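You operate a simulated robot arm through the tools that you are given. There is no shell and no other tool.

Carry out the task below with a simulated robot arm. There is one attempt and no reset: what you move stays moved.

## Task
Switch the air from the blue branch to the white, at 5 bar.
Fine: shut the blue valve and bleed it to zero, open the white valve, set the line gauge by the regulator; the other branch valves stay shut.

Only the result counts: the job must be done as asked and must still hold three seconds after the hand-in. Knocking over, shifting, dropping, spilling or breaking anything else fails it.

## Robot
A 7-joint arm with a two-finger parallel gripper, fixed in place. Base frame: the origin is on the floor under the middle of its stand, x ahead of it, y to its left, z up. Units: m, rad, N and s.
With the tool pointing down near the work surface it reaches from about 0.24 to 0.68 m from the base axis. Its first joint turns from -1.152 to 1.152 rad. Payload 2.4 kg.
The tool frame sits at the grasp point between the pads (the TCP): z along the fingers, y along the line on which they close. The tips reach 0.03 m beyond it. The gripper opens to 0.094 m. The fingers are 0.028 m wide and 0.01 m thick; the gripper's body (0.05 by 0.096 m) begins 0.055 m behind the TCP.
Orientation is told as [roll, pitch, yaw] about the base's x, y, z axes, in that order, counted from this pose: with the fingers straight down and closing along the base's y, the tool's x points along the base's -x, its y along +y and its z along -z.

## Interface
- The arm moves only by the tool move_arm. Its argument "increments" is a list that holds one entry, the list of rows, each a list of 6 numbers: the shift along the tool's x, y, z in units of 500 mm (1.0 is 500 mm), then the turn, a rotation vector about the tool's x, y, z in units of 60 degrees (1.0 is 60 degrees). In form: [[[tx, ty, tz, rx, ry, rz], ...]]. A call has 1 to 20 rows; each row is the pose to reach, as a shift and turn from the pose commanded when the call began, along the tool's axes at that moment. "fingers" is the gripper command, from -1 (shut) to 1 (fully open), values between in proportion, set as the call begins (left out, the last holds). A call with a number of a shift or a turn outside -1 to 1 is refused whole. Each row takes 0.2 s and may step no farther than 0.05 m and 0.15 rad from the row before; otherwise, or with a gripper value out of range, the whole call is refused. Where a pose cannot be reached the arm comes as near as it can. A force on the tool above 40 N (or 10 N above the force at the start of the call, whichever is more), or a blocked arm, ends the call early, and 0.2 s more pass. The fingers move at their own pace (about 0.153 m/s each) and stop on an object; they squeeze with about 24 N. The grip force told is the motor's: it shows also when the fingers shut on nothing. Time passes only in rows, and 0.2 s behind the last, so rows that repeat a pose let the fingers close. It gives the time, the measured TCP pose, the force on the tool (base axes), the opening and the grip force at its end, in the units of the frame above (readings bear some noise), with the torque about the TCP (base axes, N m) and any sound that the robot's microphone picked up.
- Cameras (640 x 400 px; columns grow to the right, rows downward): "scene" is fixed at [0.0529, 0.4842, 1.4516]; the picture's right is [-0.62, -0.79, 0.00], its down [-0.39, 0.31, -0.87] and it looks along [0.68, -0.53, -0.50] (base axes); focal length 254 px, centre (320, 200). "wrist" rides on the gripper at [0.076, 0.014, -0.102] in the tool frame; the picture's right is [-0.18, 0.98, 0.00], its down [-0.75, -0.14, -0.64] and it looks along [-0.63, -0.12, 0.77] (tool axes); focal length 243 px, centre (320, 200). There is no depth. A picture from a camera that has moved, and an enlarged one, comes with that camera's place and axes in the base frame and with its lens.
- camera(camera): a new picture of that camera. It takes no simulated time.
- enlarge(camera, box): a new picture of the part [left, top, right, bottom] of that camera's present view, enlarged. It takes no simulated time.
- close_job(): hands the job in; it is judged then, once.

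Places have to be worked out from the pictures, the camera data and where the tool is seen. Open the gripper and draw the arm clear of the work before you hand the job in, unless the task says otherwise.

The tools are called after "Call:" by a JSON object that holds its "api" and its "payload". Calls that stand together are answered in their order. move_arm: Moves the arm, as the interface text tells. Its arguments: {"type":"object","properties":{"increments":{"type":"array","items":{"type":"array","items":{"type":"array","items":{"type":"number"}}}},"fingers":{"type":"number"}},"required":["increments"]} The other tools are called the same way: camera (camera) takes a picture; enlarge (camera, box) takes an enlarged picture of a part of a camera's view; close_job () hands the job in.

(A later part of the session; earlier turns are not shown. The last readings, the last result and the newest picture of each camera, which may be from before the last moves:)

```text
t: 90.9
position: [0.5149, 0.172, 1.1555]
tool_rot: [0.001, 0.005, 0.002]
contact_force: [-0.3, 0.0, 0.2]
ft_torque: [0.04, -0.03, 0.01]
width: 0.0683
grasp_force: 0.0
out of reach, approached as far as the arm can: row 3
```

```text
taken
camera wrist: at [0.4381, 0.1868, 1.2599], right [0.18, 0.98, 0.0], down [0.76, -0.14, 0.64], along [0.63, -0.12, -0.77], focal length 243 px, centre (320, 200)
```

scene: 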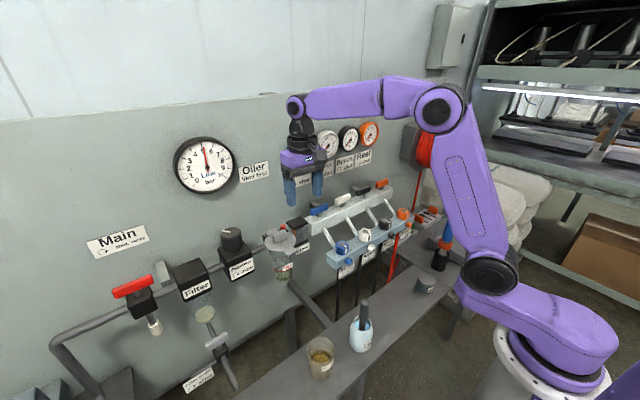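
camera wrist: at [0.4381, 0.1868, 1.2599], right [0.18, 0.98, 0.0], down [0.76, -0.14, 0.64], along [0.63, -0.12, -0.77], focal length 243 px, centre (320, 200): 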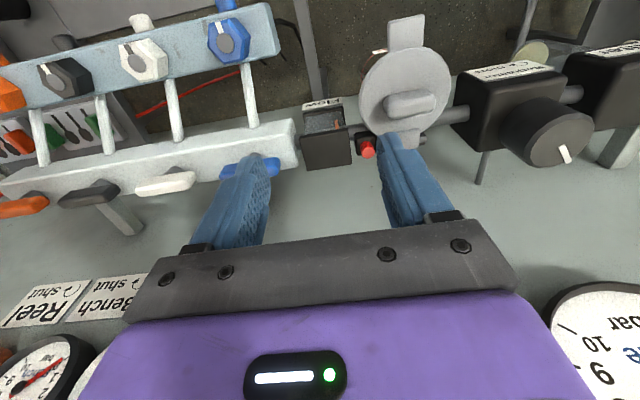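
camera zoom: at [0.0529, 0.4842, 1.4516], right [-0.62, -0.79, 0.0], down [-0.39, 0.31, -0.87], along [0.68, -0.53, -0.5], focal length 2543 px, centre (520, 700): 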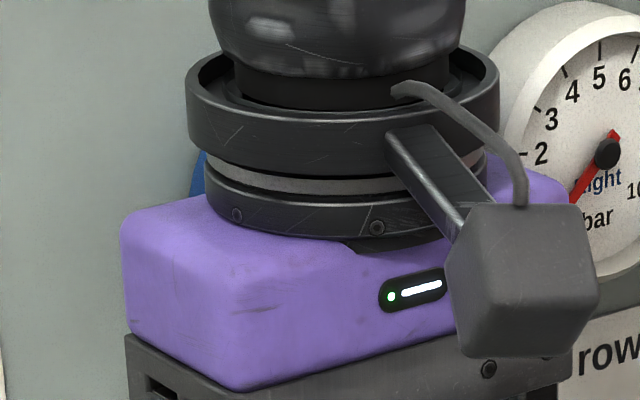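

The steps were too long; I repeat with shorter rows, moving back and toward −y.

Call:
{"api": "move_arm", "payload": {"increments": [[[0.07, -0.04, 0, 0, 0, 0], [0.14, -0.09, 0.02, 0, 0, 0], [0.2, -0.14, 0.05, 0, 0, 0], [0.2, -0.18, 0.1, 0, 0, 0], [0.2, -0.18, 0.1, 0, 0, 0]]], "fingers": 0.2}}

Call:
{"api": "enlarge", "payload": {"camera": "scene", "box": [280, 120, 390, 190]}}

Call:
{"api": "enlarge", "payload": {"camera": "scene", "box": [280, 130, 320, 170]}}

Call:
{"api": "enlarge", "payload": {"camera": "wrist", "box": [240, 60, 400, 180]}}

```text
t: 92.1
position: [0.4158, 0.0824, 1.1077]
tool_rot: [0.001, 0.006, 0.004]
contact_force: [0.7, -0.6, -0.6]
ft_torque: [0.01, 0.0, 0.0]
width: 0.0562
grasp_force: 0.0
```

```text
5.71 times, centred on (335, 155) of scene
camera zoom: at [0.0529, 0.4842, 1.4516], right [-0.62, -0.79, 0.0], down [-0.39, 0.31, -0.87], along [0.68, -0.53, -0.5], focal length 1453 px, centre (234, 457)
```

zoom: 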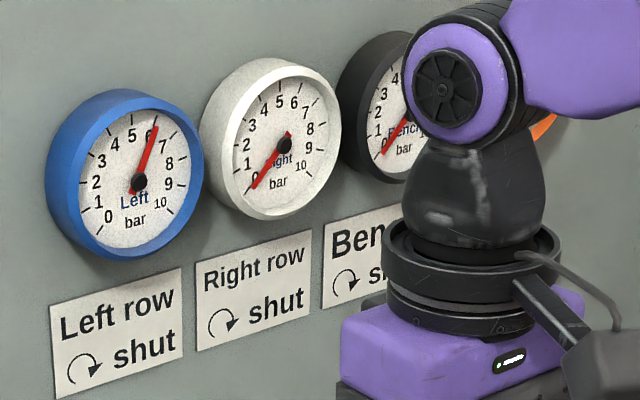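

```text
10.00 times, centred on (300, 150) of scene
camera zoom: at [0.0529, 0.4842, 1.4516], right [-0.62, -0.79, 0.0], down [-0.39, 0.31, -0.87], along [0.68, -0.53, -0.5], focal length 2543 px, centre (520, 700)
```

zoom: 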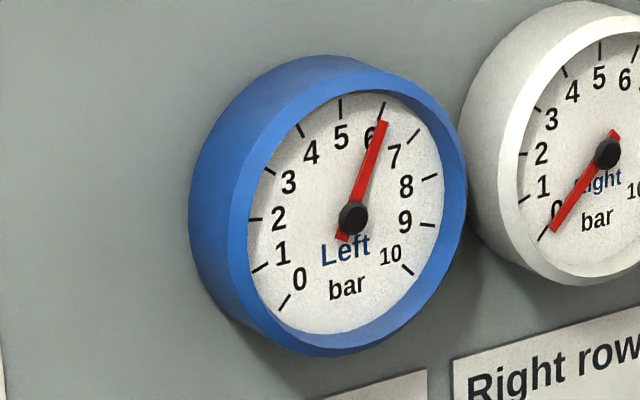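

```text
3.33 times, centred on (320, 120) of wrist
camera zoom: at [0.3388, 0.0964, 1.211], right [0.18, 0.98, 0.0], down [0.76, -0.14, 0.64], along [0.63, -0.12, -0.77], focal length 809 px, centre (320, 467)
```

zoom: 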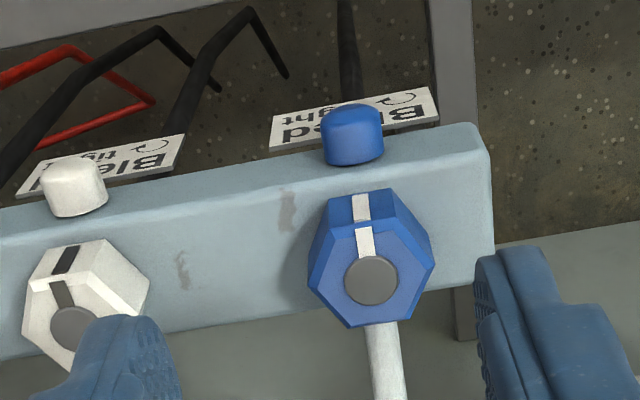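

Blue holds at ~6 while the line is at 5.15, so the blue valve is truly shut and only its bleed is missing. I now test whether the front cap is a push element: close the fingers, come down in front of it and press gently toward the bar.

Call:
{"api": "move_arm", "payload": {"increments": [[[0.05, 0.008, 0, 0, 0, 0], [0.07, 0.016, 0.06, 0, 0, 0], [0.07, 0.016, 0.14, 0, 0, 0], [0.07, 0.016, 0.22, 0, 0, 0], [0.07, 0.016, 0.285, 0, 0, 0], [0.07, 0.016, 0.285, 0, 0, 0]]], "fingers": -1}}

Call:
{"api": "camera", "payload": {"camera": "wrist"}}

Call:
{"api": "enlarge", "payload": {"camera": "scene", "box": [320, 220, 400, 270]}}

```text
t: 93.5
position: [0.3795, 0.0892, 0.9633]
tool_rot: [0.0, 0.006, 0.005]
contact_force: [-0.5, -0.5, -0.2]
ft_torque: [0.03, 0.0, 0.01]
width: 0.0
grasp_force: 24.2
```

```text
taken
camera wrist: at [0.3029, 0.1047, 1.0678], right [0.18, 0.98, 0.0], down [0.76, -0.14, 0.64], along [0.63, -0.12, -0.77], focal length 243 px, centre (320, 200)
```

wrist: 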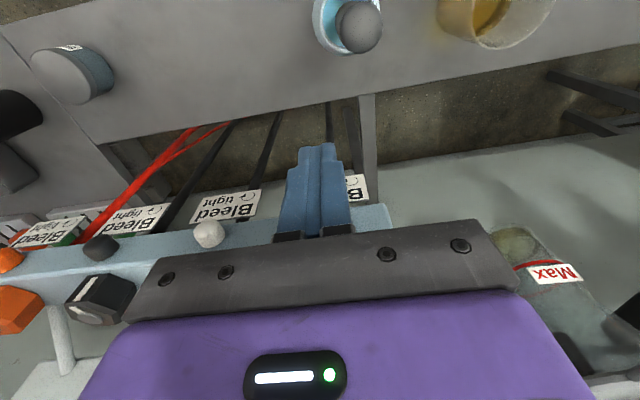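

```text
8.00 times, centred on (360, 245) of scene
camera zoom: at [0.0529, 0.4842, 1.4516], right [-0.62, -0.79, 0.0], down [-0.39, 0.31, -0.87], along [0.68, -0.53, -0.5], focal length 2035 px, centre (0, -160)
```

zoom: 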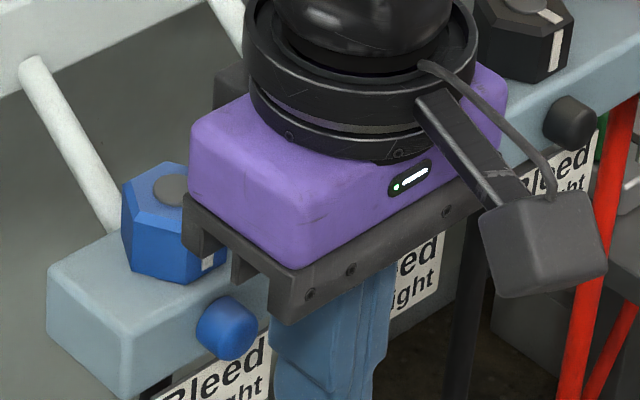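

Positioned in front of the cap. I push slowly in +x and watch the contact force and sound.

Call:
{"api": "move_arm", "payload": {"increments": [[[-0.03, 0.002, 0, 0, 0, 0], [-0.045, 0.002, 0, 0, 0, 0], [-0.055, 0.002, 0, 0, 0, 0]]]}}

Call:
{"api": "move_arm", "payload": {"increments": [[[-0.004, 0, 0, 0, 0, 0], [-0.008, 0, 0, 0, 0, 0], [-0.008, 0, 0, 0, 0, 0]]]}}

Call:
{"api": "enlarge", "payload": {"camera": "scene", "box": [280, 130, 320, 170]}}

```text
t: 94.3
position: [0.4079, 0.09, 0.9656]
tool_rot: [0.001, 0.004, 0.002]
contact_force: [-1.4, 1.5, -0.5]
ft_torque: [0.01, 0.05, 0.01]
width: 0.0
grasp_force: 24.1
```

```text
t: 95.1
position: [0.4102, 0.091, 0.9644]
tool_rot: [-0.002, 0.006, 0.004]
contact_force: [-9.1, 0.6, 1.4]
ft_torque: [-0.01, 0.22, 0.01]
width: 0.0
grasp_force: 24.2
```

```text
10.00 times, centred on (300, 150) of scene
camera zoom: at [0.0526, 0.4843, 1.4516], right [-0.62, -0.79, 0.0], down [-0.39, 0.31, -0.87], along [0.68, -0.53, -0.5], focal length 2543 px, centre (520, 700)
```

zoom: 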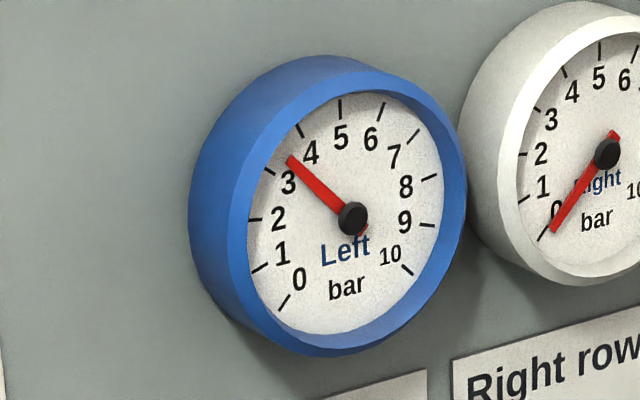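

Pressing the cap works: the blue gauge is dropping (now ~3.5). I keep pressing slightly deeper and hold until it reaches zero.

Call:
{"api": "move_arm", "payload": {"increments": [[[-0.002, 0, 0, 0, 0, 0], [-0.004, 0, 0, 0, 0, 0], [-0.004, 0, 0, 0, 0, 0], [-0.004, 0, 0, 0, 0, 0], [-0.004, 0, 0, 0, 0, 0], [-0.004, 0, 0, 0, 0, 0], [-0.004, 0, 0, 0, 0, 0], [-0.004, 0, 0, 0, 0, 0]]]}}

Call:
{"api": "enlarge", "payload": {"camera": "scene", "box": [280, 130, 320, 170]}}

```text
t: 96.9
position: [0.4124, 0.0915, 0.963]
tool_rot: [-0.002, 0.008, 0.004]
contact_force: [-17.0, 4.2, -2.0]
ft_torque: [0.1, 0.41, 0.05]
width: 0.0001
grasp_force: 24.5
```

```text
10.00 times, centred on (300, 150) of scene
camera zoom: at [0.0524, 0.4843, 1.4516], right [-0.62, -0.79, 0.0], down [-0.39, 0.31, -0.87], along [0.68, -0.53, -0.5], focal length 2543 px, centre (520, 700)
```

zoom: 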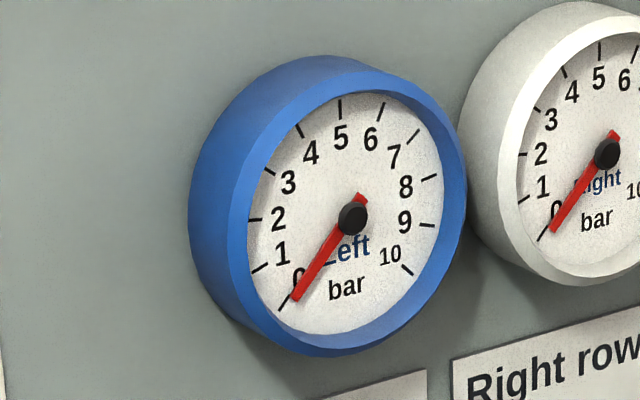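

Nearly zero. I hold a few more seconds to empty it completely.

Call:
{"api": "move_arm", "payload": {"increments": [[[0, 0, 0, 0, 0, 0], [0, 0, 0, 0, 0, 0], [0, 0, 0, 0, 0, 0], [0, 0, 0, 0, 0, 0], [0, 0, 0, 0, 0, 0], [0, 0, 0, 0, 0, 0], [0, 0, 0, 0, 0, 0], [0, 0, 0, 0, 0, 0], [0, 0, 0, 0, 0, 0], [0, 0, 0, 0, 0, 0], [0, 0, 0, 0, 0, 0], [0, 0, 0, 0, 0, 0], [0, 0, 0, 0, 0, 0], [0, 0, 0, 0, 0, 0], [0, 0, 0, 0, 0, 0]]]}}

Call:
{"api": "enlarge", "payload": {"camera": "scene", "box": [280, 130, 320, 170]}}

Call:
{"api": "enlarge", "payload": {"camera": "scene", "box": [280, 120, 390, 190]}}

```text
t: 100.1
position: [0.4111, 0.0901, 0.9643]
tool_rot: [-0.002, 0.008, 0.003]
contact_force: [-17.8, 3.1, -0.4]
ft_torque: [0.07, 0.41, 0.02]
width: 0.0
grasp_force: 24.3
```

```text
10.00 times, centred on (300, 150) of scene
camera zoom: at [0.0524, 0.4843, 1.4516], right [-0.62, -0.79, 0.0], down [-0.39, 0.31, -0.87], along [0.68, -0.53, -0.5], focal length 2543 px, centre (520, 700)
```

zoom: 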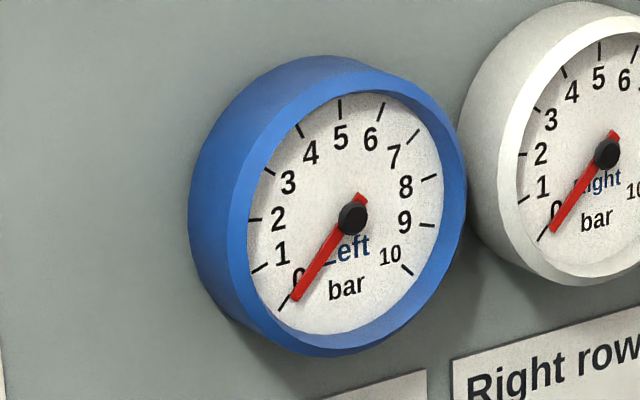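

```text
5.71 times, centred on (335, 155) of scene
camera zoom: at [0.0524, 0.4843, 1.4516], right [-0.62, -0.79, 0.0], down [-0.39, 0.31, -0.87], along [0.68, -0.53, -0.5], focal length 1453 px, centre (234, 457)
```

zoom: 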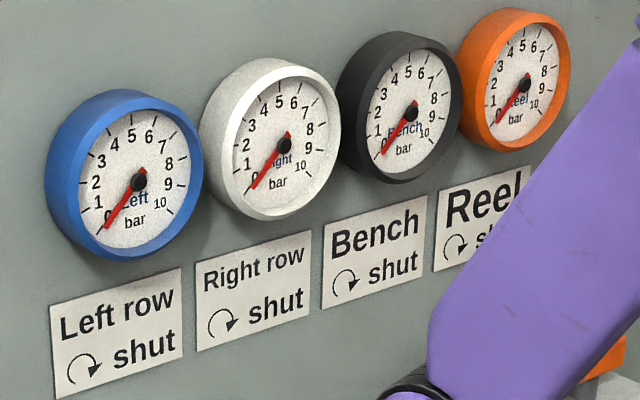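

Blue is at zero. I release the button, back off and lift, then check that the gauge stays at zero.

Call:
{"api": "move_arm", "payload": {"increments": [[[0.04, 0, 0, 0, 0, 0], [0.08, 0, 0, 0, 0, 0], [0.08, 0, -0.08, 0, 0, 0], [0.08, 0, -0.16, 0, 0, 0], [0.08, 0, -0.24, 0, 0, 0], [0.08, 0, -0.32, 0, 0, 0], [0.08, 0, -0.4, 0, 0, 0], [0.08, 0, -0.4, 0, 0, 0]]], "fingers": 0.1}}

Call:
{"api": "enlarge", "payload": {"camera": "scene", "box": [280, 120, 390, 190]}}

Call:
{"api": "enlarge", "payload": {"camera": "scene", "box": [300, 180, 420, 280]}}

Call:
{"api": "camera", "payload": {"camera": "wrist"}}

```text
t: 101.9
position: [0.3748, 0.09, 1.1649]
tool_rot: [-0.001, 0.005, 0.002]
contact_force: [0.3, -0.3, -0.3]
ft_torque: [-0.02, -0.02, 0.02]
width: 0.0519
grasp_force: 0.0
```

```text
5.71 times, centred on (335, 155) of scene
camera zoom: at [0.0528, 0.4842, 1.4516], right [-0.62, -0.79, 0.0], down [-0.39, 0.31, -0.87], along [0.68, -0.53, -0.5], focal length 1453 px, centre (234, 457)
```

zoom: 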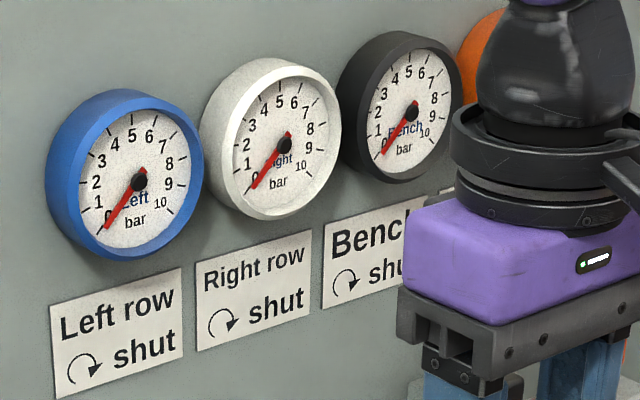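

```text
4.00 times, centred on (360, 230) of scene
camera zoom: at [0.0528, 0.4842, 1.4516], right [-0.62, -0.79, 0.0], down [-0.39, 0.31, -0.87], along [0.68, -0.53, -0.5], focal length 1017 px, centre (160, 80)
```

zoom: 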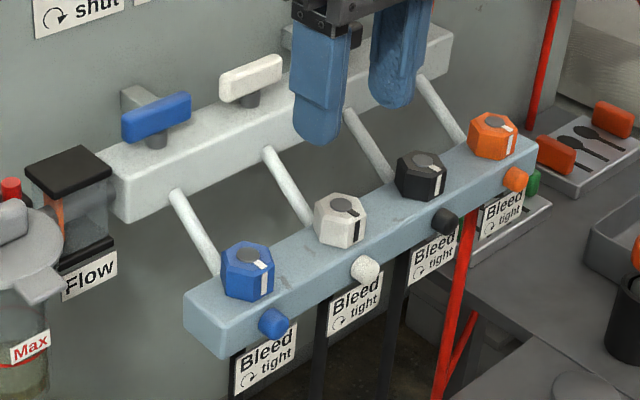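

```text
taken
camera wrist: at [0.2982, 0.105, 1.269], right [0.18, 0.98, 0.0], down [0.76, -0.14, 0.64], along [0.63, -0.12, -0.77], focal length 243 px, centre (320, 200)
```

wrist: 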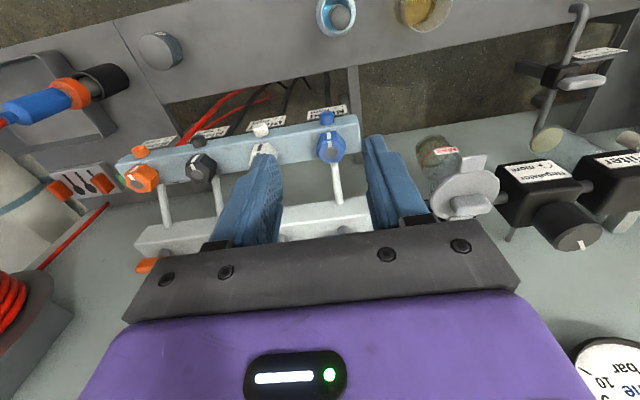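

Blue stays at zero and its button sprang back. Now I move above the white lever, turning the tool to −90° yaw.

Call:
{"api": "move_arm", "payload": {"increments": [[[-0.041, -0.021, 0, 0, 0, 0.11], [-0.082, -0.042, 0, 0, 0, 0.22], [-0.123, -0.063, 0, 0, 0, 0.33], [-0.164, -0.084, 0, 0, 0, 0.44], [-0.205, -0.106, 0, 0, 0, 0.55], [-0.246, -0.127, 0, 0, 0, 0.66], [-0.287, -0.148, 0, 0, 0, 0.77], [-0.328, -0.169, 0, 0, 0, 0.88], [-0.37, -0.19, 0, 0, 0, 1.0], [-0.37, -0.19, 0, 0, 0, 1.0]]]}}

Call:
{"api": "move_arm", "payload": {"increments": [[[0, 0, 0, 0, 0, 0.12], [0, 0, 0, 0, 0, 0.24], [0, 0, 0, 0, 0, 0.36], [0, 0, 0, 0, 0, 0.48], [0, 0, 0, 0, 0, 0.502], [0, 0, 0, 0, 0, 0.502]]]}}

Call:
{"api": "camera", "payload": {"camera": "wrist"}}

Call:
{"api": "enlarge", "payload": {"camera": "scene", "box": [280, 130, 420, 230]}}

```text
t: 104.1
position: [0.5591, -0.0039, 1.1635]
tool_rot: [-0.004, 0.002, -1.046]
contact_force: [0.4, 0.4, -0.8]
ft_torque: [0.02, 0.01, 0.0]
width: 0.0516
grasp_force: 0.1
```

```text
t: 105.5
position: [0.5602, -0.0043, 1.1636]
tool_rot: [-0.007, 0.0, -1.569]
contact_force: [0.3, 0.3, 1.2]
ft_torque: [-0.02, 0.01, 0.01]
width: 0.0516
grasp_force: 0.1
```

```text
taken
camera wrist: at [0.5733, 0.0734, 1.2671], right [0.98, -0.18, 0.0], down [-0.14, -0.75, 0.64], along [-0.12, -0.63, -0.77], focal length 243 px, centre (320, 200)
```

wrist: 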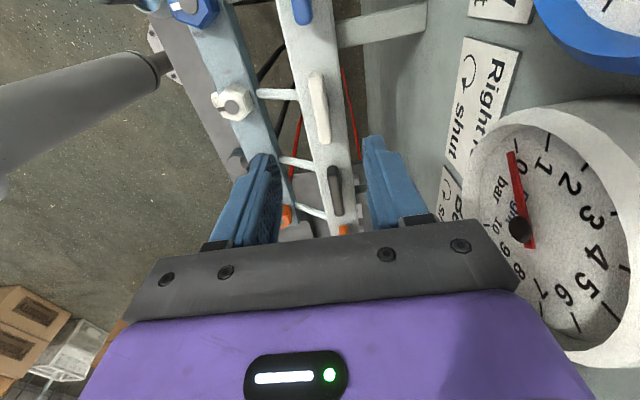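

```text
4.00 times, centred on (350, 180) of scene
camera zoom: at [0.0529, 0.4842, 1.4516], right [-0.62, -0.79, 0.0], down [-0.39, 0.31, -0.87], along [0.68, -0.53, -0.5], focal length 1017 px, centre (200, 280)
```

zoom: 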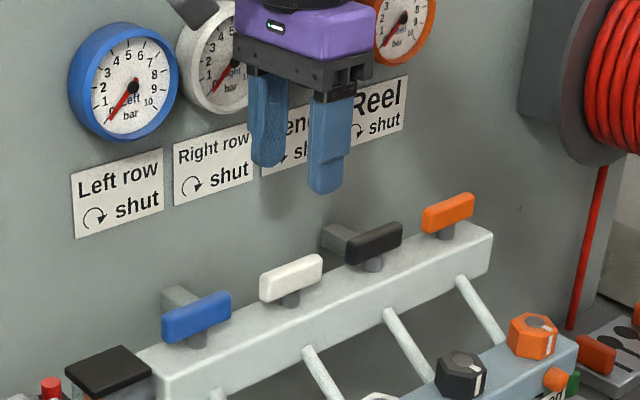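

White lever projects right on the tool axis. I descend to z 1.068 and close on it.

Call:
{"api": "move_arm", "payload": {"increments": [[[0, 0, 0.07, 0, 0, 0], [0, 0, 0.13, 0, 0, 0], [0, 0, 0.191, 0, 0, 0], [0, 0, 0.191, 0, 0, 0]]]}}

Call:
{"api": "enlarge", "payload": {"camera": "wrist", "box": [220, 80, 420, 230]}}

Call:
{"api": "move_arm", "payload": {"increments": [[[0, 0, 0, 0, 0, 0], [0, 0, 0, 0, 0, 0], [0, 0, 0, 0, 0, 0]]], "fingers": -1}}

```text
t: 106.5
position: [0.5593, -0.0032, 1.0673]
tool_rot: [-0.006, 0.0, -1.57]
contact_force: [0.0, 0.3, 0.6]
ft_torque: [0.01, 0.02, 0.02]
width: 0.0518
grasp_force: 0.0
```

```text
2.67 times, centred on (320, 155) of wrist
camera zoom: at [0.5728, 0.0738, 1.1713], right [0.98, -0.18, 0.0], down [-0.14, -0.75, 0.64], along [-0.12, -0.63, -0.77], focal length 647 px, centre (320, 320)
```

zoom: 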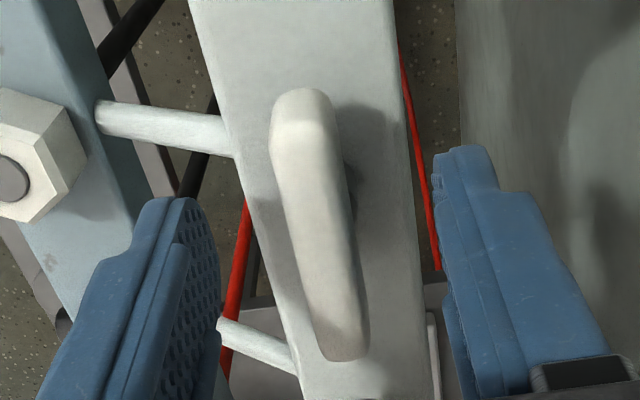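

```text
t: 107.3
position: [0.5605, -0.0036, 1.0681]
tool_rot: [-0.004, -0.001, -1.571]
contact_force: [8.8, 1.3, -6.6]
ft_torque: [-0.01, -0.64, 0.03]
width: 0.0129
grasp_force: 45.6
```

White lever held. I turn it counter-clockwise 90° in two halves.

Call:
{"api": "move_arm", "payload": {"increments": [[[0, 0, 0, 0, 0, -0.125], [0, 0, 0, 0, 0, -0.25], [0, 0, 0, 0, 0, -0.375], [0, 0, 0, 0, 0, -0.5], [0, 0, 0, 0, 0, -0.625], [0, 0, 0, 0, 0, -0.75], [0, 0, 0, 0, 0, -0.75]]]}}

Call:
{"api": "enlarge", "payload": {"camera": "scene", "box": [280, 130, 420, 230]}}

```text
t: 108.9
position: [0.5599, -0.0041, 1.0677]
tool_rot: [-0.003, 0.004, -0.784]
contact_force: [2.2, -2.4, -6.1]
ft_torque: [-0.18, -0.87, -0.05]
width: 0.0129
grasp_force: 44.9
```

```text
4.00 times, centred on (350, 180) of scene
camera zoom: at [0.053, 0.4842, 1.4517], right [-0.62, -0.79, 0.0], down [-0.39, 0.31, -0.87], along [0.68, -0.53, -0.5], focal length 1017 px, centre (200, 280)
```

zoom: 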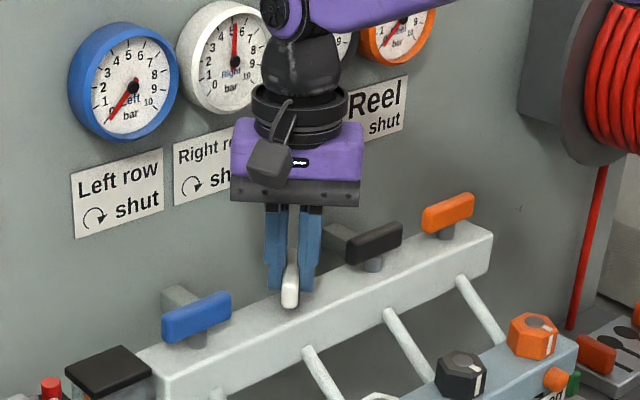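

White branch is already rising to ~5 bar. I finish the second 45° and press lightly to the stop.

Call:
{"api": "move_arm", "payload": {"increments": [[[0, 0, 0, 0, 0, -0.125], [0, 0, 0, 0, 0, -0.25], [0, 0, 0, 0, 0, -0.375], [0, 0, 0, 0, 0, -0.5], [0, 0, 0, 0, 0, -0.625], [0, 0, 0, 0, 0, -0.75], [0, 0, 0, 0, 0, -0.78], [0, 0, 0, 0, 0, -0.78]]]}}

Call:
{"api": "enlarge", "payload": {"camera": "scene", "box": [280, 130, 420, 230]}}

```text
t: 110.7
position: [0.5578, -0.0056, 1.068]
tool_rot: [0.001, 0.008, 0.029]
contact_force: [-8.9, -10.6, -0.3]
ft_torque: [-0.08, 0.3, -1.53]
width: 0.013
grasp_force: 45.1
```

```text
4.00 times, centred on (350, 180) of scene
camera zoom: at [0.0526, 0.4839, 1.4518], right [-0.62, -0.79, 0.0], down [-0.39, 0.31, -0.87], along [0.68, -0.53, -0.5], focal length 1017 px, centre (200, 280)
```

zoom: 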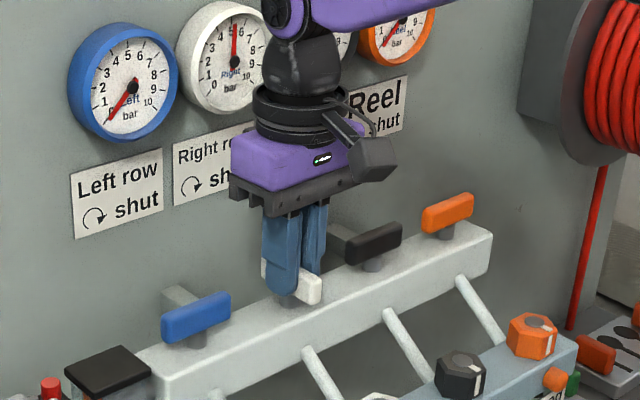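

White is at its open stop. I relax the twist, open the fingers, and lift off.

Call:
{"api": "move_arm", "payload": {"increments": [[[0, 0, 0, 0, 0, 0.025], [0, 0, 0, 0, 0, 0.025]]]}}

Call:
{"api": "move_arm", "payload": {"increments": [[[0, 0, 0, 0, 0, 0], [0, 0, 0, 0, 0, 0], [0, 0, -0.05, 0, 0, 0], [0, 0, -0.14, 0, 0, 0], [0, 0, -0.2, 0, 0, 0], [0.08, 0, -0.2, 0, 0, 0], [0.16, 0, -0.2, 0, 0, 0], [0.2, 0, -0.2, 0, 0, 0], [0.2, 0, -0.2, 0, 0, 0]]], "fingers": 0.0}}

Call:
{"api": "enlarge", "payload": {"camera": "scene", "box": [165, 130, 245, 200]}}

Call:
{"api": "enlarge", "payload": {"camera": "scene", "box": [280, 120, 390, 190]}}

Call:
{"api": "enlarge", "payload": {"camera": "scene", "box": [290, 170, 410, 270]}}

```text
t: 111.3
position: [0.5576, -0.0047, 1.0682]
tool_rot: [-0.001, 0.007, 0.007]
contact_force: [-8.3, -13.6, -0.5]
ft_torque: [-0.14, 1.32, -0.31]
width: 0.0128
grasp_force: 44.6
```

```text
t: 113.3
position: [0.4588, -0.0053, 1.1684]
tool_rot: [-0.001, 0.006, 0.005]
contact_force: [0.5, 0.4, 0.7]
ft_torque: [0.0, 0.03, 0.0]
width: 0.0469
grasp_force: 0.0
```

```text
5.71 times, centred on (205, 165) of scene
camera zoom: at [0.0528, 0.4842, 1.4516], right [-0.62, -0.79, 0.0], down [-0.39, 0.31, -0.87], along [0.68, -0.53, -0.5], focal length 1453 px, centre (977, 400)
```

zoom: 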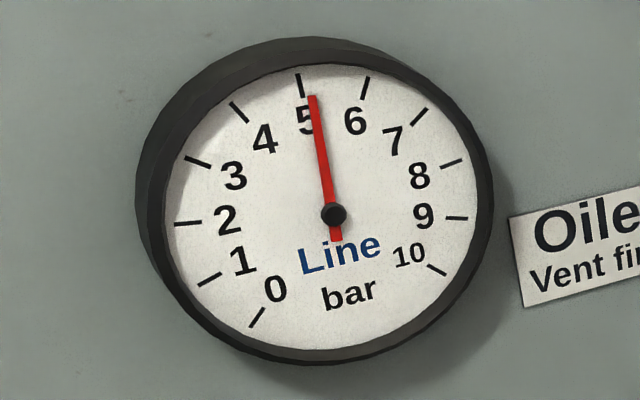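

```text
5.71 times, centred on (335, 155) of scene
camera zoom: at [0.0528, 0.4842, 1.4516], right [-0.62, -0.79, 0.0], down [-0.39, 0.31, -0.87], along [0.68, -0.53, -0.5], focal length 1453 px, centre (234, 457)
```

zoom: 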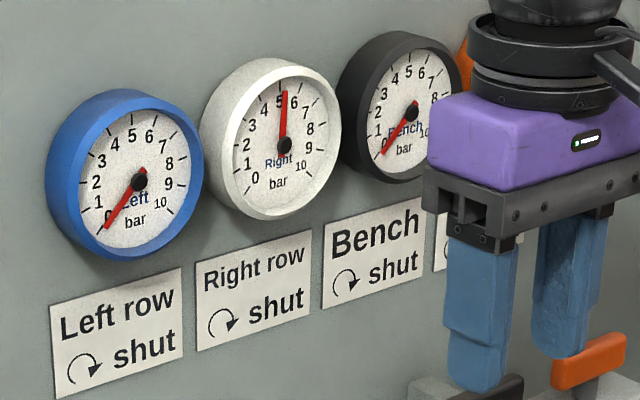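

```text
4.00 times, centred on (350, 220) of scene
camera zoom: at [0.0528, 0.4842, 1.4516], right [-0.62, -0.79, 0.0], down [-0.39, 0.31, -0.87], along [0.68, -0.53, -0.5], focal length 1017 px, centre (200, 120)
```

zoom: 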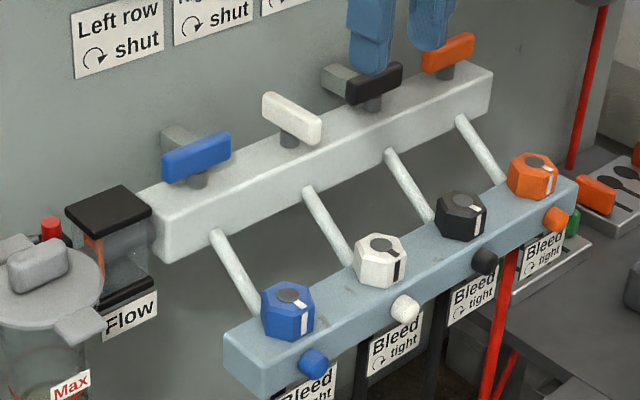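

White is open and follows the line; blue at 0. Now I read the line gauge more precisely with a bigger zoom.

Call:
{"api": "enlarge", "payload": {"camera": "scene", "box": [170, 132, 240, 198]}}

Call:
{"api": "enlarge", "payload": {"camera": "scene", "box": [190, 135, 225, 175]}}

Call:
{"api": "enlarge", "payload": {"camera": "scene", "box": [310, 125, 345, 165]}}

```text
6.06 times, centred on (205, 165) of scene
camera zoom: at [0.0528, 0.4842, 1.4516], right [-0.62, -0.79, 0.0], down [-0.39, 0.31, -0.87], along [0.68, -0.53, -0.5], focal length 1542 px, centre (1017, 412)
```

zoom: 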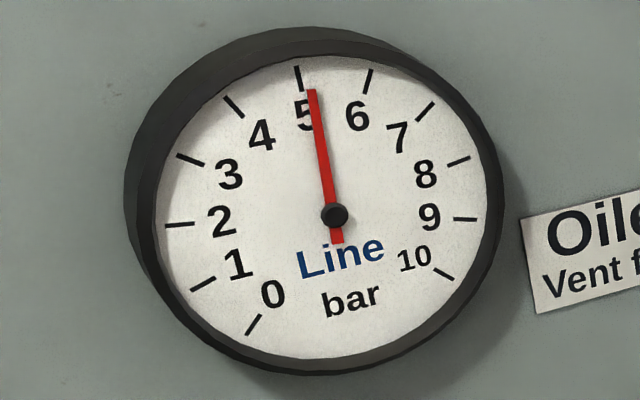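

```text
10.00 times, centred on (208, 155) of scene
camera zoom: at [0.0528, 0.4842, 1.4516], right [-0.62, -0.79, 0.0], down [-0.39, 0.31, -0.87], along [0.68, -0.53, -0.5], focal length 2543 px, centre (1445, 650)
```

zoom: 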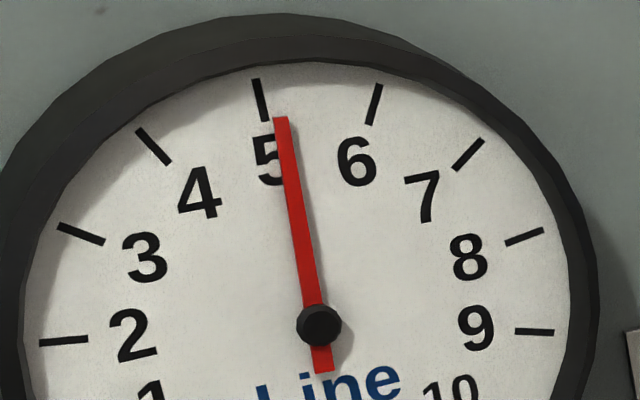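

```text
10.00 times, centred on (328, 145) of scene
camera zoom: at [0.0528, 0.4842, 1.4516], right [-0.62, -0.79, 0.0], down [-0.39, 0.31, -0.87], along [0.68, -0.53, -0.5], focal length 2543 px, centre (245, 750)
```

zoom: 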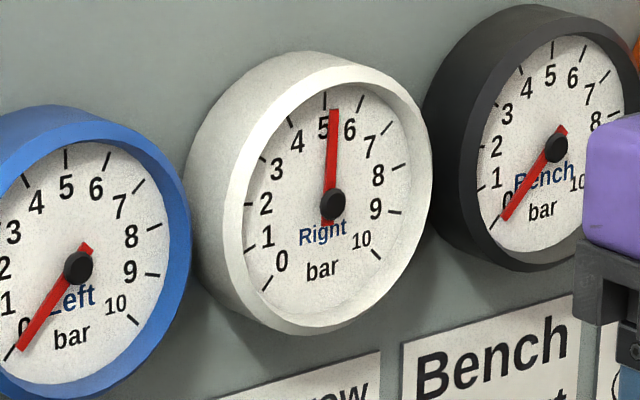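

By projecting the ticks and needle properly the line reads about 5.12 bar, so it needs roughly −0.13 bar, i.e. ~4° counter-clockwise on the regulator (≈30° per bar). I go back to the regulator.

Call:
{"api": "move_arm", "payload": {"increments": [[[-0.012, 0.085, -0.03, 0, 0, 0], [-0.024, 0.17, -0.063, 0, 0, 0], [-0.036, 0.256, -0.063, 0, 0, 0], [-0.048, 0.342, -0.063, 0, 0, 0], [-0.06, 0.428, -0.063, 0, 0, 0], [-0.072, 0.514, -0.063, 0, 0, 0], [-0.084, 0.6, -0.063, 0, 0, 0], [-0.097, 0.686, -0.063, 0, 0, 0], [-0.097, 0.686, -0.063, 0, 0, 0]]], "fingers": 0.45}}

Call:
{"api": "move_arm", "payload": {"increments": [[[-0.05, 0.02, 0.04, 0, 0, 0], [-0.094, 0.037, 0.08, 0, 0, 0], [-0.094, 0.037, 0.15, 0, 0, 0], [-0.094, 0.037, 0.15, 0, 0, 0]]]}}

Call:
{"api": "camera", "payload": {"camera": "wrist"}}

```text
t: 115.3
position: [0.5056, 0.3402, 1.2002]
tool_rot: [-0.001, 0.004, 0.006]
contact_force: [0.9, -0.2, -0.3]
ft_torque: [-0.02, -0.02, -0.02]
width: 0.0683
grasp_force: 0.2
```

```text
t: 116.3
position: [0.552, 0.3568, 1.1242]
tool_rot: [0.001, 0.004, 0.004]
contact_force: [0.2, 0.1, 0.6]
ft_torque: [0.0, 0.0, 0.01]
width: 0.0684
grasp_force: 0.1
out of reach, approached as far as the arm can: row 1, 2
```

```text
taken
camera wrist: at [0.4758, 0.3717, 1.2284], right [0.18, 0.98, 0.0], down [0.76, -0.14, 0.64], along [0.63, -0.11, -0.77], focal length 243 px, centre (320, 200)
```

wrist: 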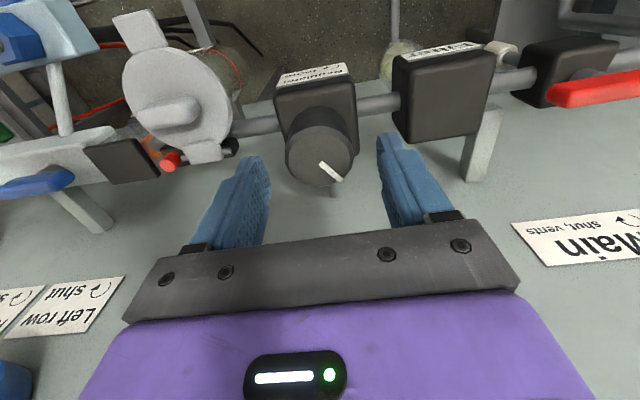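

Aligned above the knob. I descend, grip, and turn 4.5° counter-clockwise.

Call:
{"api": "move_arm", "payload": {"increments": [[[0, 0, 0.03, 0, 0, 0], [0, 0, 0.058, 0, 0, 0], [0, 0, 0.058, 0, 0, 0]]]}}

Call:
{"api": "move_arm", "payload": {"increments": [[[0, 0, 0, 0, 0, 0], [0, 0, 0, 0, 0, 0], [0, 0, 0, 0, 0, 0]]], "fingers": -1}}

Call:
{"api": "move_arm", "payload": {"increments": [[[0, 0, 0, 0, 0, -0.025], [0, 0, 0, 0, 0, -0.05], [0, 0, 0, 0, 0, -0.075], [0, 0, 0, 0, 0, -0.075], [0, 0, 0, 0, 0, -0.075]]]}}

```text
t: 117.1
position: [0.5533, 0.3561, 1.0966]
tool_rot: [0.001, 0.002, 0.004]
contact_force: [0.4, -0.2, -0.3]
ft_torque: [-0.01, -0.01, -0.02]
width: 0.0681
grasp_force: 0.1
```

```text
t: 117.9
position: [0.553, 0.3551, 1.096]
tool_rot: [-0.003, 0.006, 0.004]
contact_force: [-4.5, -12.7, 0.1]
ft_torque: [0.07, 0.5, -0.09]
width: 0.0478
grasp_force: 44.8
```

```text
t: 119.1
position: [0.5536, 0.3548, 1.0955]
tool_rot: [-0.003, 0.007, 0.083]
contact_force: [-5.9, -24.4, -6.8]
ft_torque: [0.12, 0.15, -0.13]
width: 0.0477
grasp_force: 44.8
```

I release the knob, lift, and move away to read the gauges.

Call:
{"api": "move_arm", "payload": {"increments": [[[0, 0, 0, 0, 0, 0], [0, 0, 0, 0, 0, 0], [0, 0, -0.05, 0, 0, 0], [0.02, -0.01, -0.12, 0, 0, 0.04], [0.06, -0.08, -0.14, 0, 0, 0.075], [0.12, -0.15, -0.14, 0, 0, 0.075], [0.16, -0.23, -0.14, 0, 0, 0.075], [0.2, -0.31, -0.14, 0, 0, 0.075], [0.24, -0.39, -0.14, 0, 0, 0.075], [0.28, -0.47, -0.14, 0, 0, 0.075], [0.32, -0.55, -0.14, 0, 0, 0.075], [0.32, -0.55, -0.14, 0, 0, 0.075]]], "fingers": 0.45}}

Call:
{"api": "enlarge", "payload": {"camera": "scene", "box": [190, 135, 225, 175]}}

Call:
{"api": "enlarge", "payload": {"camera": "scene", "box": [280, 120, 390, 190]}}

Call:
{"api": "camera", "payload": {"camera": "scene"}}

```text
t: 121.7
position: [0.559, 0.0584, 1.1802]
tool_rot: [-0.001, 0.006, 0.007]
contact_force: [0.2, 0.2, 0.1]
ft_torque: [-0.03, -0.01, 0.05]
width: 0.0682
grasp_force: 0.0
out of reach, approached as far as the arm can: row 6, 7, 8, 9, 10, 11, 12
```

```text
10.00 times, centred on (208, 155) of scene
camera zoom: at [0.0529, 0.4842, 1.4516], right [-0.62, -0.79, 0.0], down [-0.39, 0.31, -0.87], along [0.68, -0.53, -0.5], focal length 2543 px, centre (1445, 650)
```

zoom: 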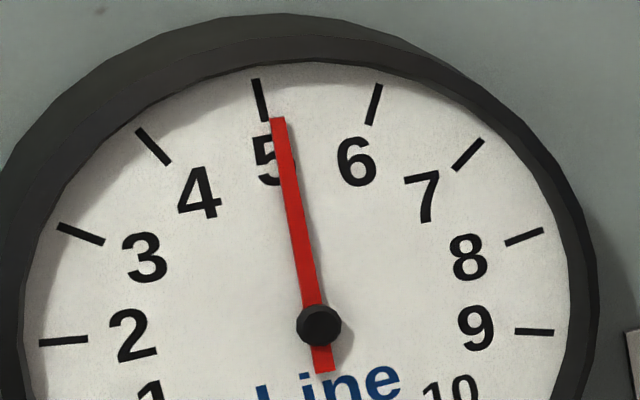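

```text
5.71 times, centred on (335, 155) of scene
camera zoom: at [0.0529, 0.4842, 1.4516], right [-0.62, -0.79, 0.0], down [-0.39, 0.31, -0.87], along [0.68, -0.53, -0.5], focal length 1453 px, centre (234, 457)
```

zoom: 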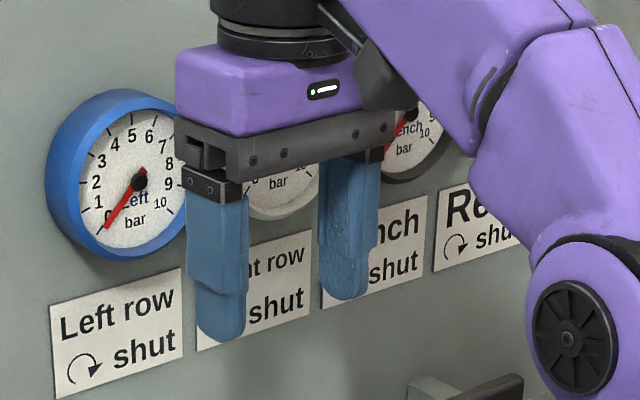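

```text
taken
```

scene: 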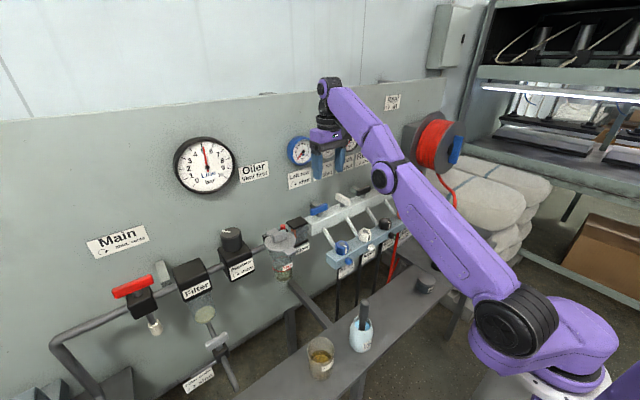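

The needle moved only slightly (about 5.09 now). The arm also ended in an odd posture, short of the commanded point; I zoom on the gauge first for an exact reading.

Call:
{"api": "enlarge", "payload": {"camera": "scene", "box": [198, 138, 218, 158]}}

Call:
{"api": "enlarge", "payload": {"camera": "scene", "box": [198, 158, 218, 178]}}

Call:
{"api": "camera", "payload": {"camera": "wrist"}}

```text
16.00 times, centred on (208, 148) of scene
camera zoom: at [0.0529, 0.4842, 1.4516], right [-0.62, -0.79, 0.0], down [-0.39, 0.31, -0.87], along [0.68, -0.53, -0.5], focal length 4070 px, centre (2112, 1032)
```

zoom: 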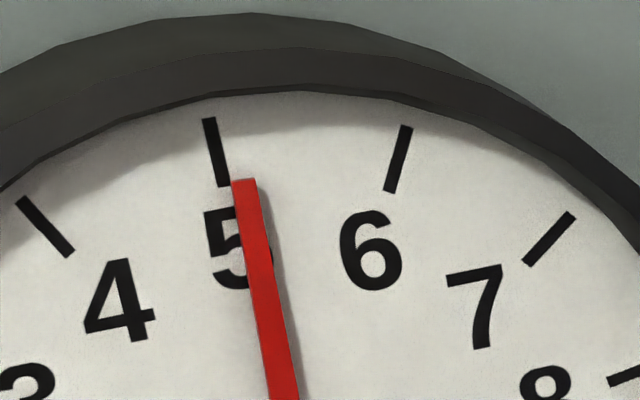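

```text
16.00 times, centred on (208, 168) of scene
camera zoom: at [0.0529, 0.4842, 1.4516], right [-0.62, -0.79, 0.0], down [-0.39, 0.31, -0.87], along [0.68, -0.53, -0.5], focal length 4070 px, centre (2112, 712)
```

zoom: 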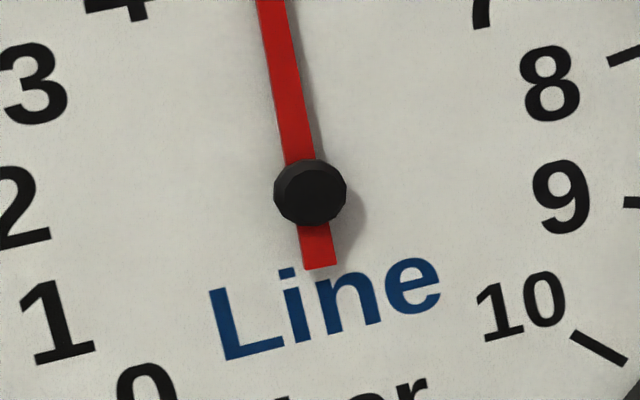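

```text
taken
camera wrist: at [0.4806, 0.0728, 1.283], right [0.18, 0.98, 0.0], down [0.76, -0.14, 0.64], along [0.63, -0.11, -0.77], focal length 243 px, centre (320, 200)
```

wrist: 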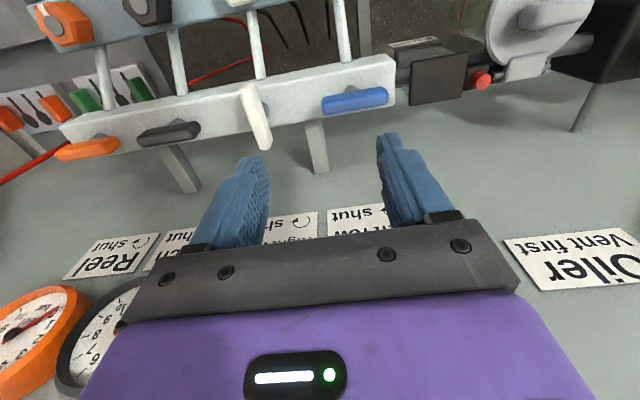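

The line reads ≈5.09 now. The arm's commanded point is ahead of where it stopped, so I first bring the command back to the measured pose and raise the hand, to recover a normal posture.

Call:
{"api": "move_arm", "payload": {"increments": [[[-0.095, -0.007, -0.01, 0, 0, 0], [-0.19, -0.014, -0.02, 0, 0, 0], [-0.284, -0.02, -0.03, 0, 0, 0], [-0.284, -0.02, -0.03, 0, 0, 0]]]}}

Call:
{"api": "camera", "payload": {"camera": "scene"}}

```text
t: 122.3
position: [0.6101, 0.0126, 1.1875]
tool_rot: [0.003, 0.018, -0.147]
contact_force: [-48.8, 3.3, -4.9]
ft_torque: [-0.34, -4.35, 0.6]
width: 0.0682
grasp_force: 0.0
out of reach, approached as far as the arm can: row 2, 3
stopped in row 3: the force on the tool passed its limit at 88 N (the readings are from after the stop); the commanded pose is now the measured one
```

```text
taken
```

scene: 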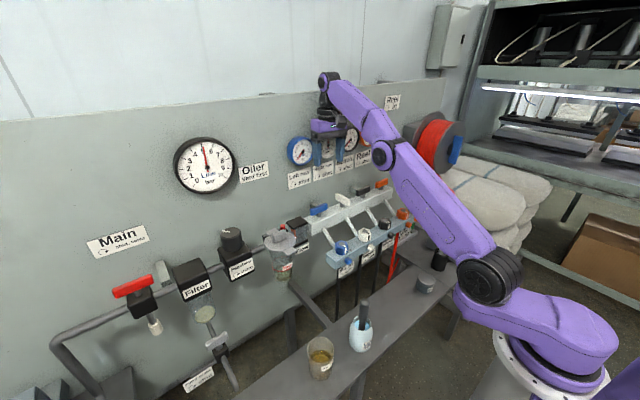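

That was a mistake: the command had already been clipped to the reached pose, and the hand pressed against the gauge/panel. I back off gently at once.

Call:
{"api": "move_arm", "payload": {"increments": [[[0.03, 0, 0, 0, 0, 0], [0.06, 0, 0, 0, 0, 0], [0.1, 0, 0, 0, 0, 0], [0.1, 0, 0, 0, 0, 0]]]}}

Call:
{"api": "camera", "payload": {"camera": "scene"}}

Call:
{"api": "enlarge", "payload": {"camera": "scene", "box": [280, 120, 390, 190]}}

```text
t: 123.3
position: [0.5635, 0.019, 1.185]
tool_rot: [0.003, 0.011, -0.149]
contact_force: [-0.1, -0.1, 0.4]
ft_torque: [0.03, -0.03, -0.02]
width: 0.0682
grasp_force: 0.0
```

```text
taken
```

scene: 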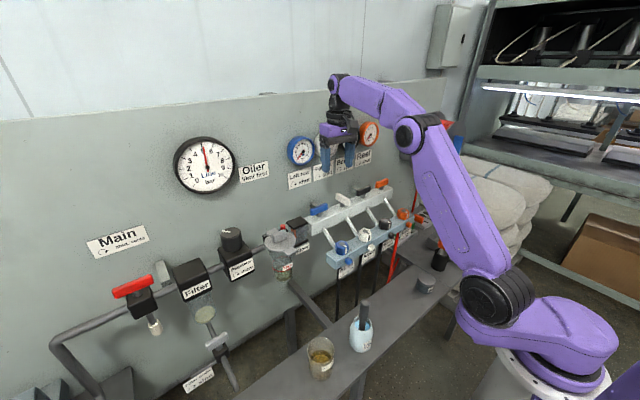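

```text
5.71 times, centred on (335, 155) of scene
camera zoom: at [0.0528, 0.4842, 1.4516], right [-0.62, -0.79, 0.0], down [-0.39, 0.31, -0.87], along [0.68, -0.53, -0.5], focal length 1453 px, centre (234, 457)
```

zoom: 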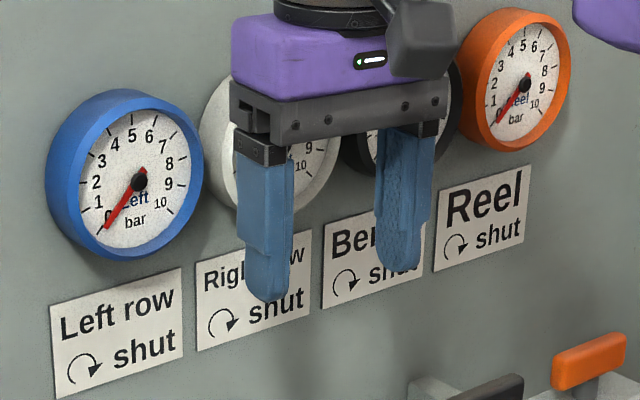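

Backed off; the gauges look intact. I retreat further from the panel to x≈0.46 and re-level the yaw, then inspect.

Call:
{"api": "move_arm", "payload": {"increments": [[[0.06, 0, 0, 0, 0, 0], [0.12, 0, 0, 0, 0, -0.05], [0.18, 0, 0, 0, 0, -0.1], [0.21, 0, 0, 0, 0, -0.142], [0.21, 0, 0, 0, 0, -0.142]]]}}

Call:
{"api": "camera", "payload": {"camera": "scene"}}

Call:
{"api": "enlarge", "payload": {"camera": "scene", "box": [280, 120, 390, 190]}}

Call:
{"api": "enlarge", "payload": {"camera": "scene", "box": [165, 130, 245, 200]}}

Call:
{"api": "enlarge", "payload": {"camera": "scene", "box": [290, 170, 410, 270]}}

```text
t: 124.5
position: [0.4603, 0.036, 1.1869]
tool_rot: [0.006, 0.011, 0.002]
contact_force: [0.2, -0.5, 0.5]
ft_torque: [0.01, -0.01, 0.0]
width: 0.068
grasp_force: 0.1
```

```text
taken
```

scene: 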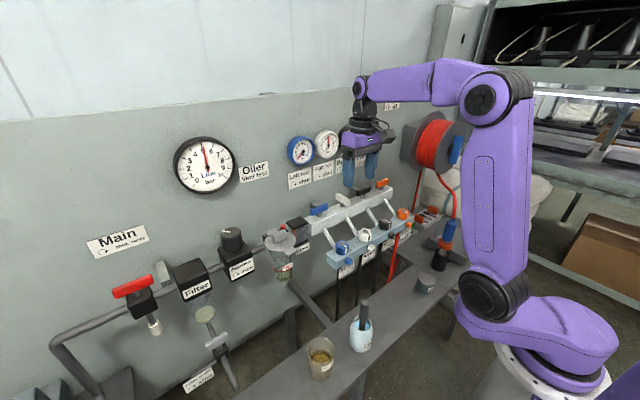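

```text
5.71 times, centred on (335, 155) of scene
camera zoom: at [0.0528, 0.4842, 1.4516], right [-0.62, -0.79, 0.0], down [-0.39, 0.31, -0.87], along [0.68, -0.53, -0.5], focal length 1453 px, centre (234, 457)
```

zoom: 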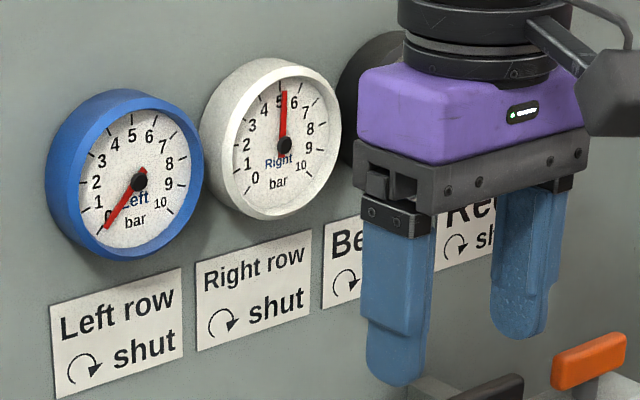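

```text
5.71 times, centred on (205, 165) of scene
camera zoom: at [0.0528, 0.4842, 1.4516], right [-0.62, -0.79, 0.0], down [-0.39, 0.31, -0.87], along [0.68, -0.53, -0.5], focal length 1453 px, centre (977, 400)
```

zoom: 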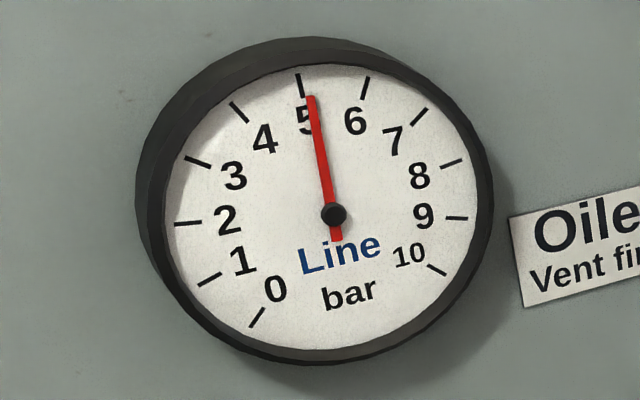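

```text
4.00 times, centred on (350, 220) of scene
camera zoom: at [0.0528, 0.4842, 1.4516], right [-0.62, -0.79, 0.0], down [-0.39, 0.31, -0.87], along [0.68, -0.53, -0.5], focal length 1017 px, centre (200, 120)
```

zoom: 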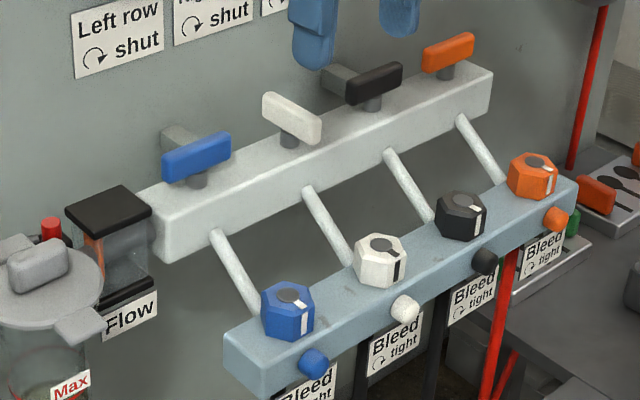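

All in order: blue 0, white open ≈ line ≈ 5.09. I return to the regulator for a last small correction (~5° counter-clockwise), then leave by a straighter path.

Call:
{"api": "move_arm", "payload": {"increments": [[[-0.011, 0.076, -0.013, 0, 0, 0], [-0.022, 0.152, -0.026, 0, 0, 0], [-0.034, 0.228, -0.026, 0, 0, 0], [-0.045, 0.304, -0.026, 0, 0, 0], [-0.056, 0.38, -0.026, 0, 0, 0], [-0.068, 0.456, -0.026, 0, 0, 0], [-0.079, 0.532, -0.026, 0, 0, 0], [-0.09, 0.608, -0.026, 0, 0, 0], [-0.09, 0.608, -0.026, 0, 0, 0]]], "fingers": 0.3}}

Call:
{"api": "camera", "payload": {"camera": "wrist"}}

```text
t: 126.5
position: [0.5064, 0.3399, 1.2015]
tool_rot: [0.005, 0.012, -0.001]
contact_force: [-0.1, -0.9, -0.4]
ft_torque: [0.01, 0.01, 0.02]
width: 0.0611
grasp_force: 0.0
```

```text
taken
camera wrist: at [0.4304, 0.3541, 1.3049], right [0.18, 0.98, 0.0], down [0.76, -0.14, 0.63], along [0.62, -0.11, -0.77], focal length 243 px, centre (320, 200)
```

wrist: 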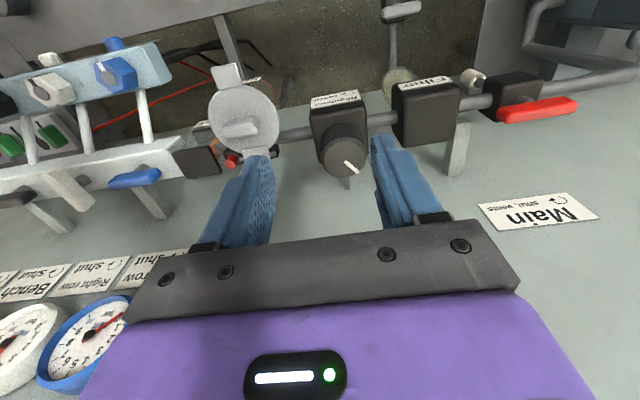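

I come down over the knob again in two steps.

Call:
{"api": "move_arm", "payload": {"increments": [[[-0.04, 0.015, 0.05, 0, 0, 0], [-0.08, 0.028, 0.11, 0, 0, 0], [-0.094, 0.033, 0.16, 0, 0, 0], [-0.094, 0.033, 0.16, 0, 0, 0]]]}}

Call:
{"api": "camera", "payload": {"camera": "wrist"}}

```text
t: 127.5
position: [0.5531, 0.3567, 1.1197]
tool_rot: [0.006, 0.011, 0.001]
contact_force: [0.2, 0.5, 0.0]
ft_torque: [-0.03, 0.0, 0.04]
width: 0.0612
grasp_force: 0.1
```

```text
taken
camera wrist: at [0.4769, 0.3706, 1.2243], right [0.18, 0.98, 0.0], down [0.76, -0.14, 0.63], along [0.62, -0.11, -0.77], focal length 243 px, centre (320, 200)
```

wrist: 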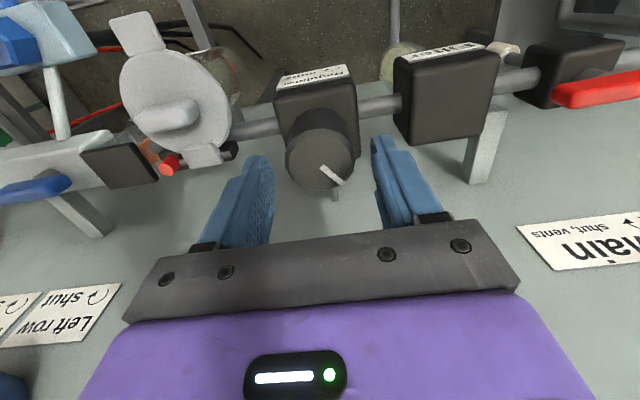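

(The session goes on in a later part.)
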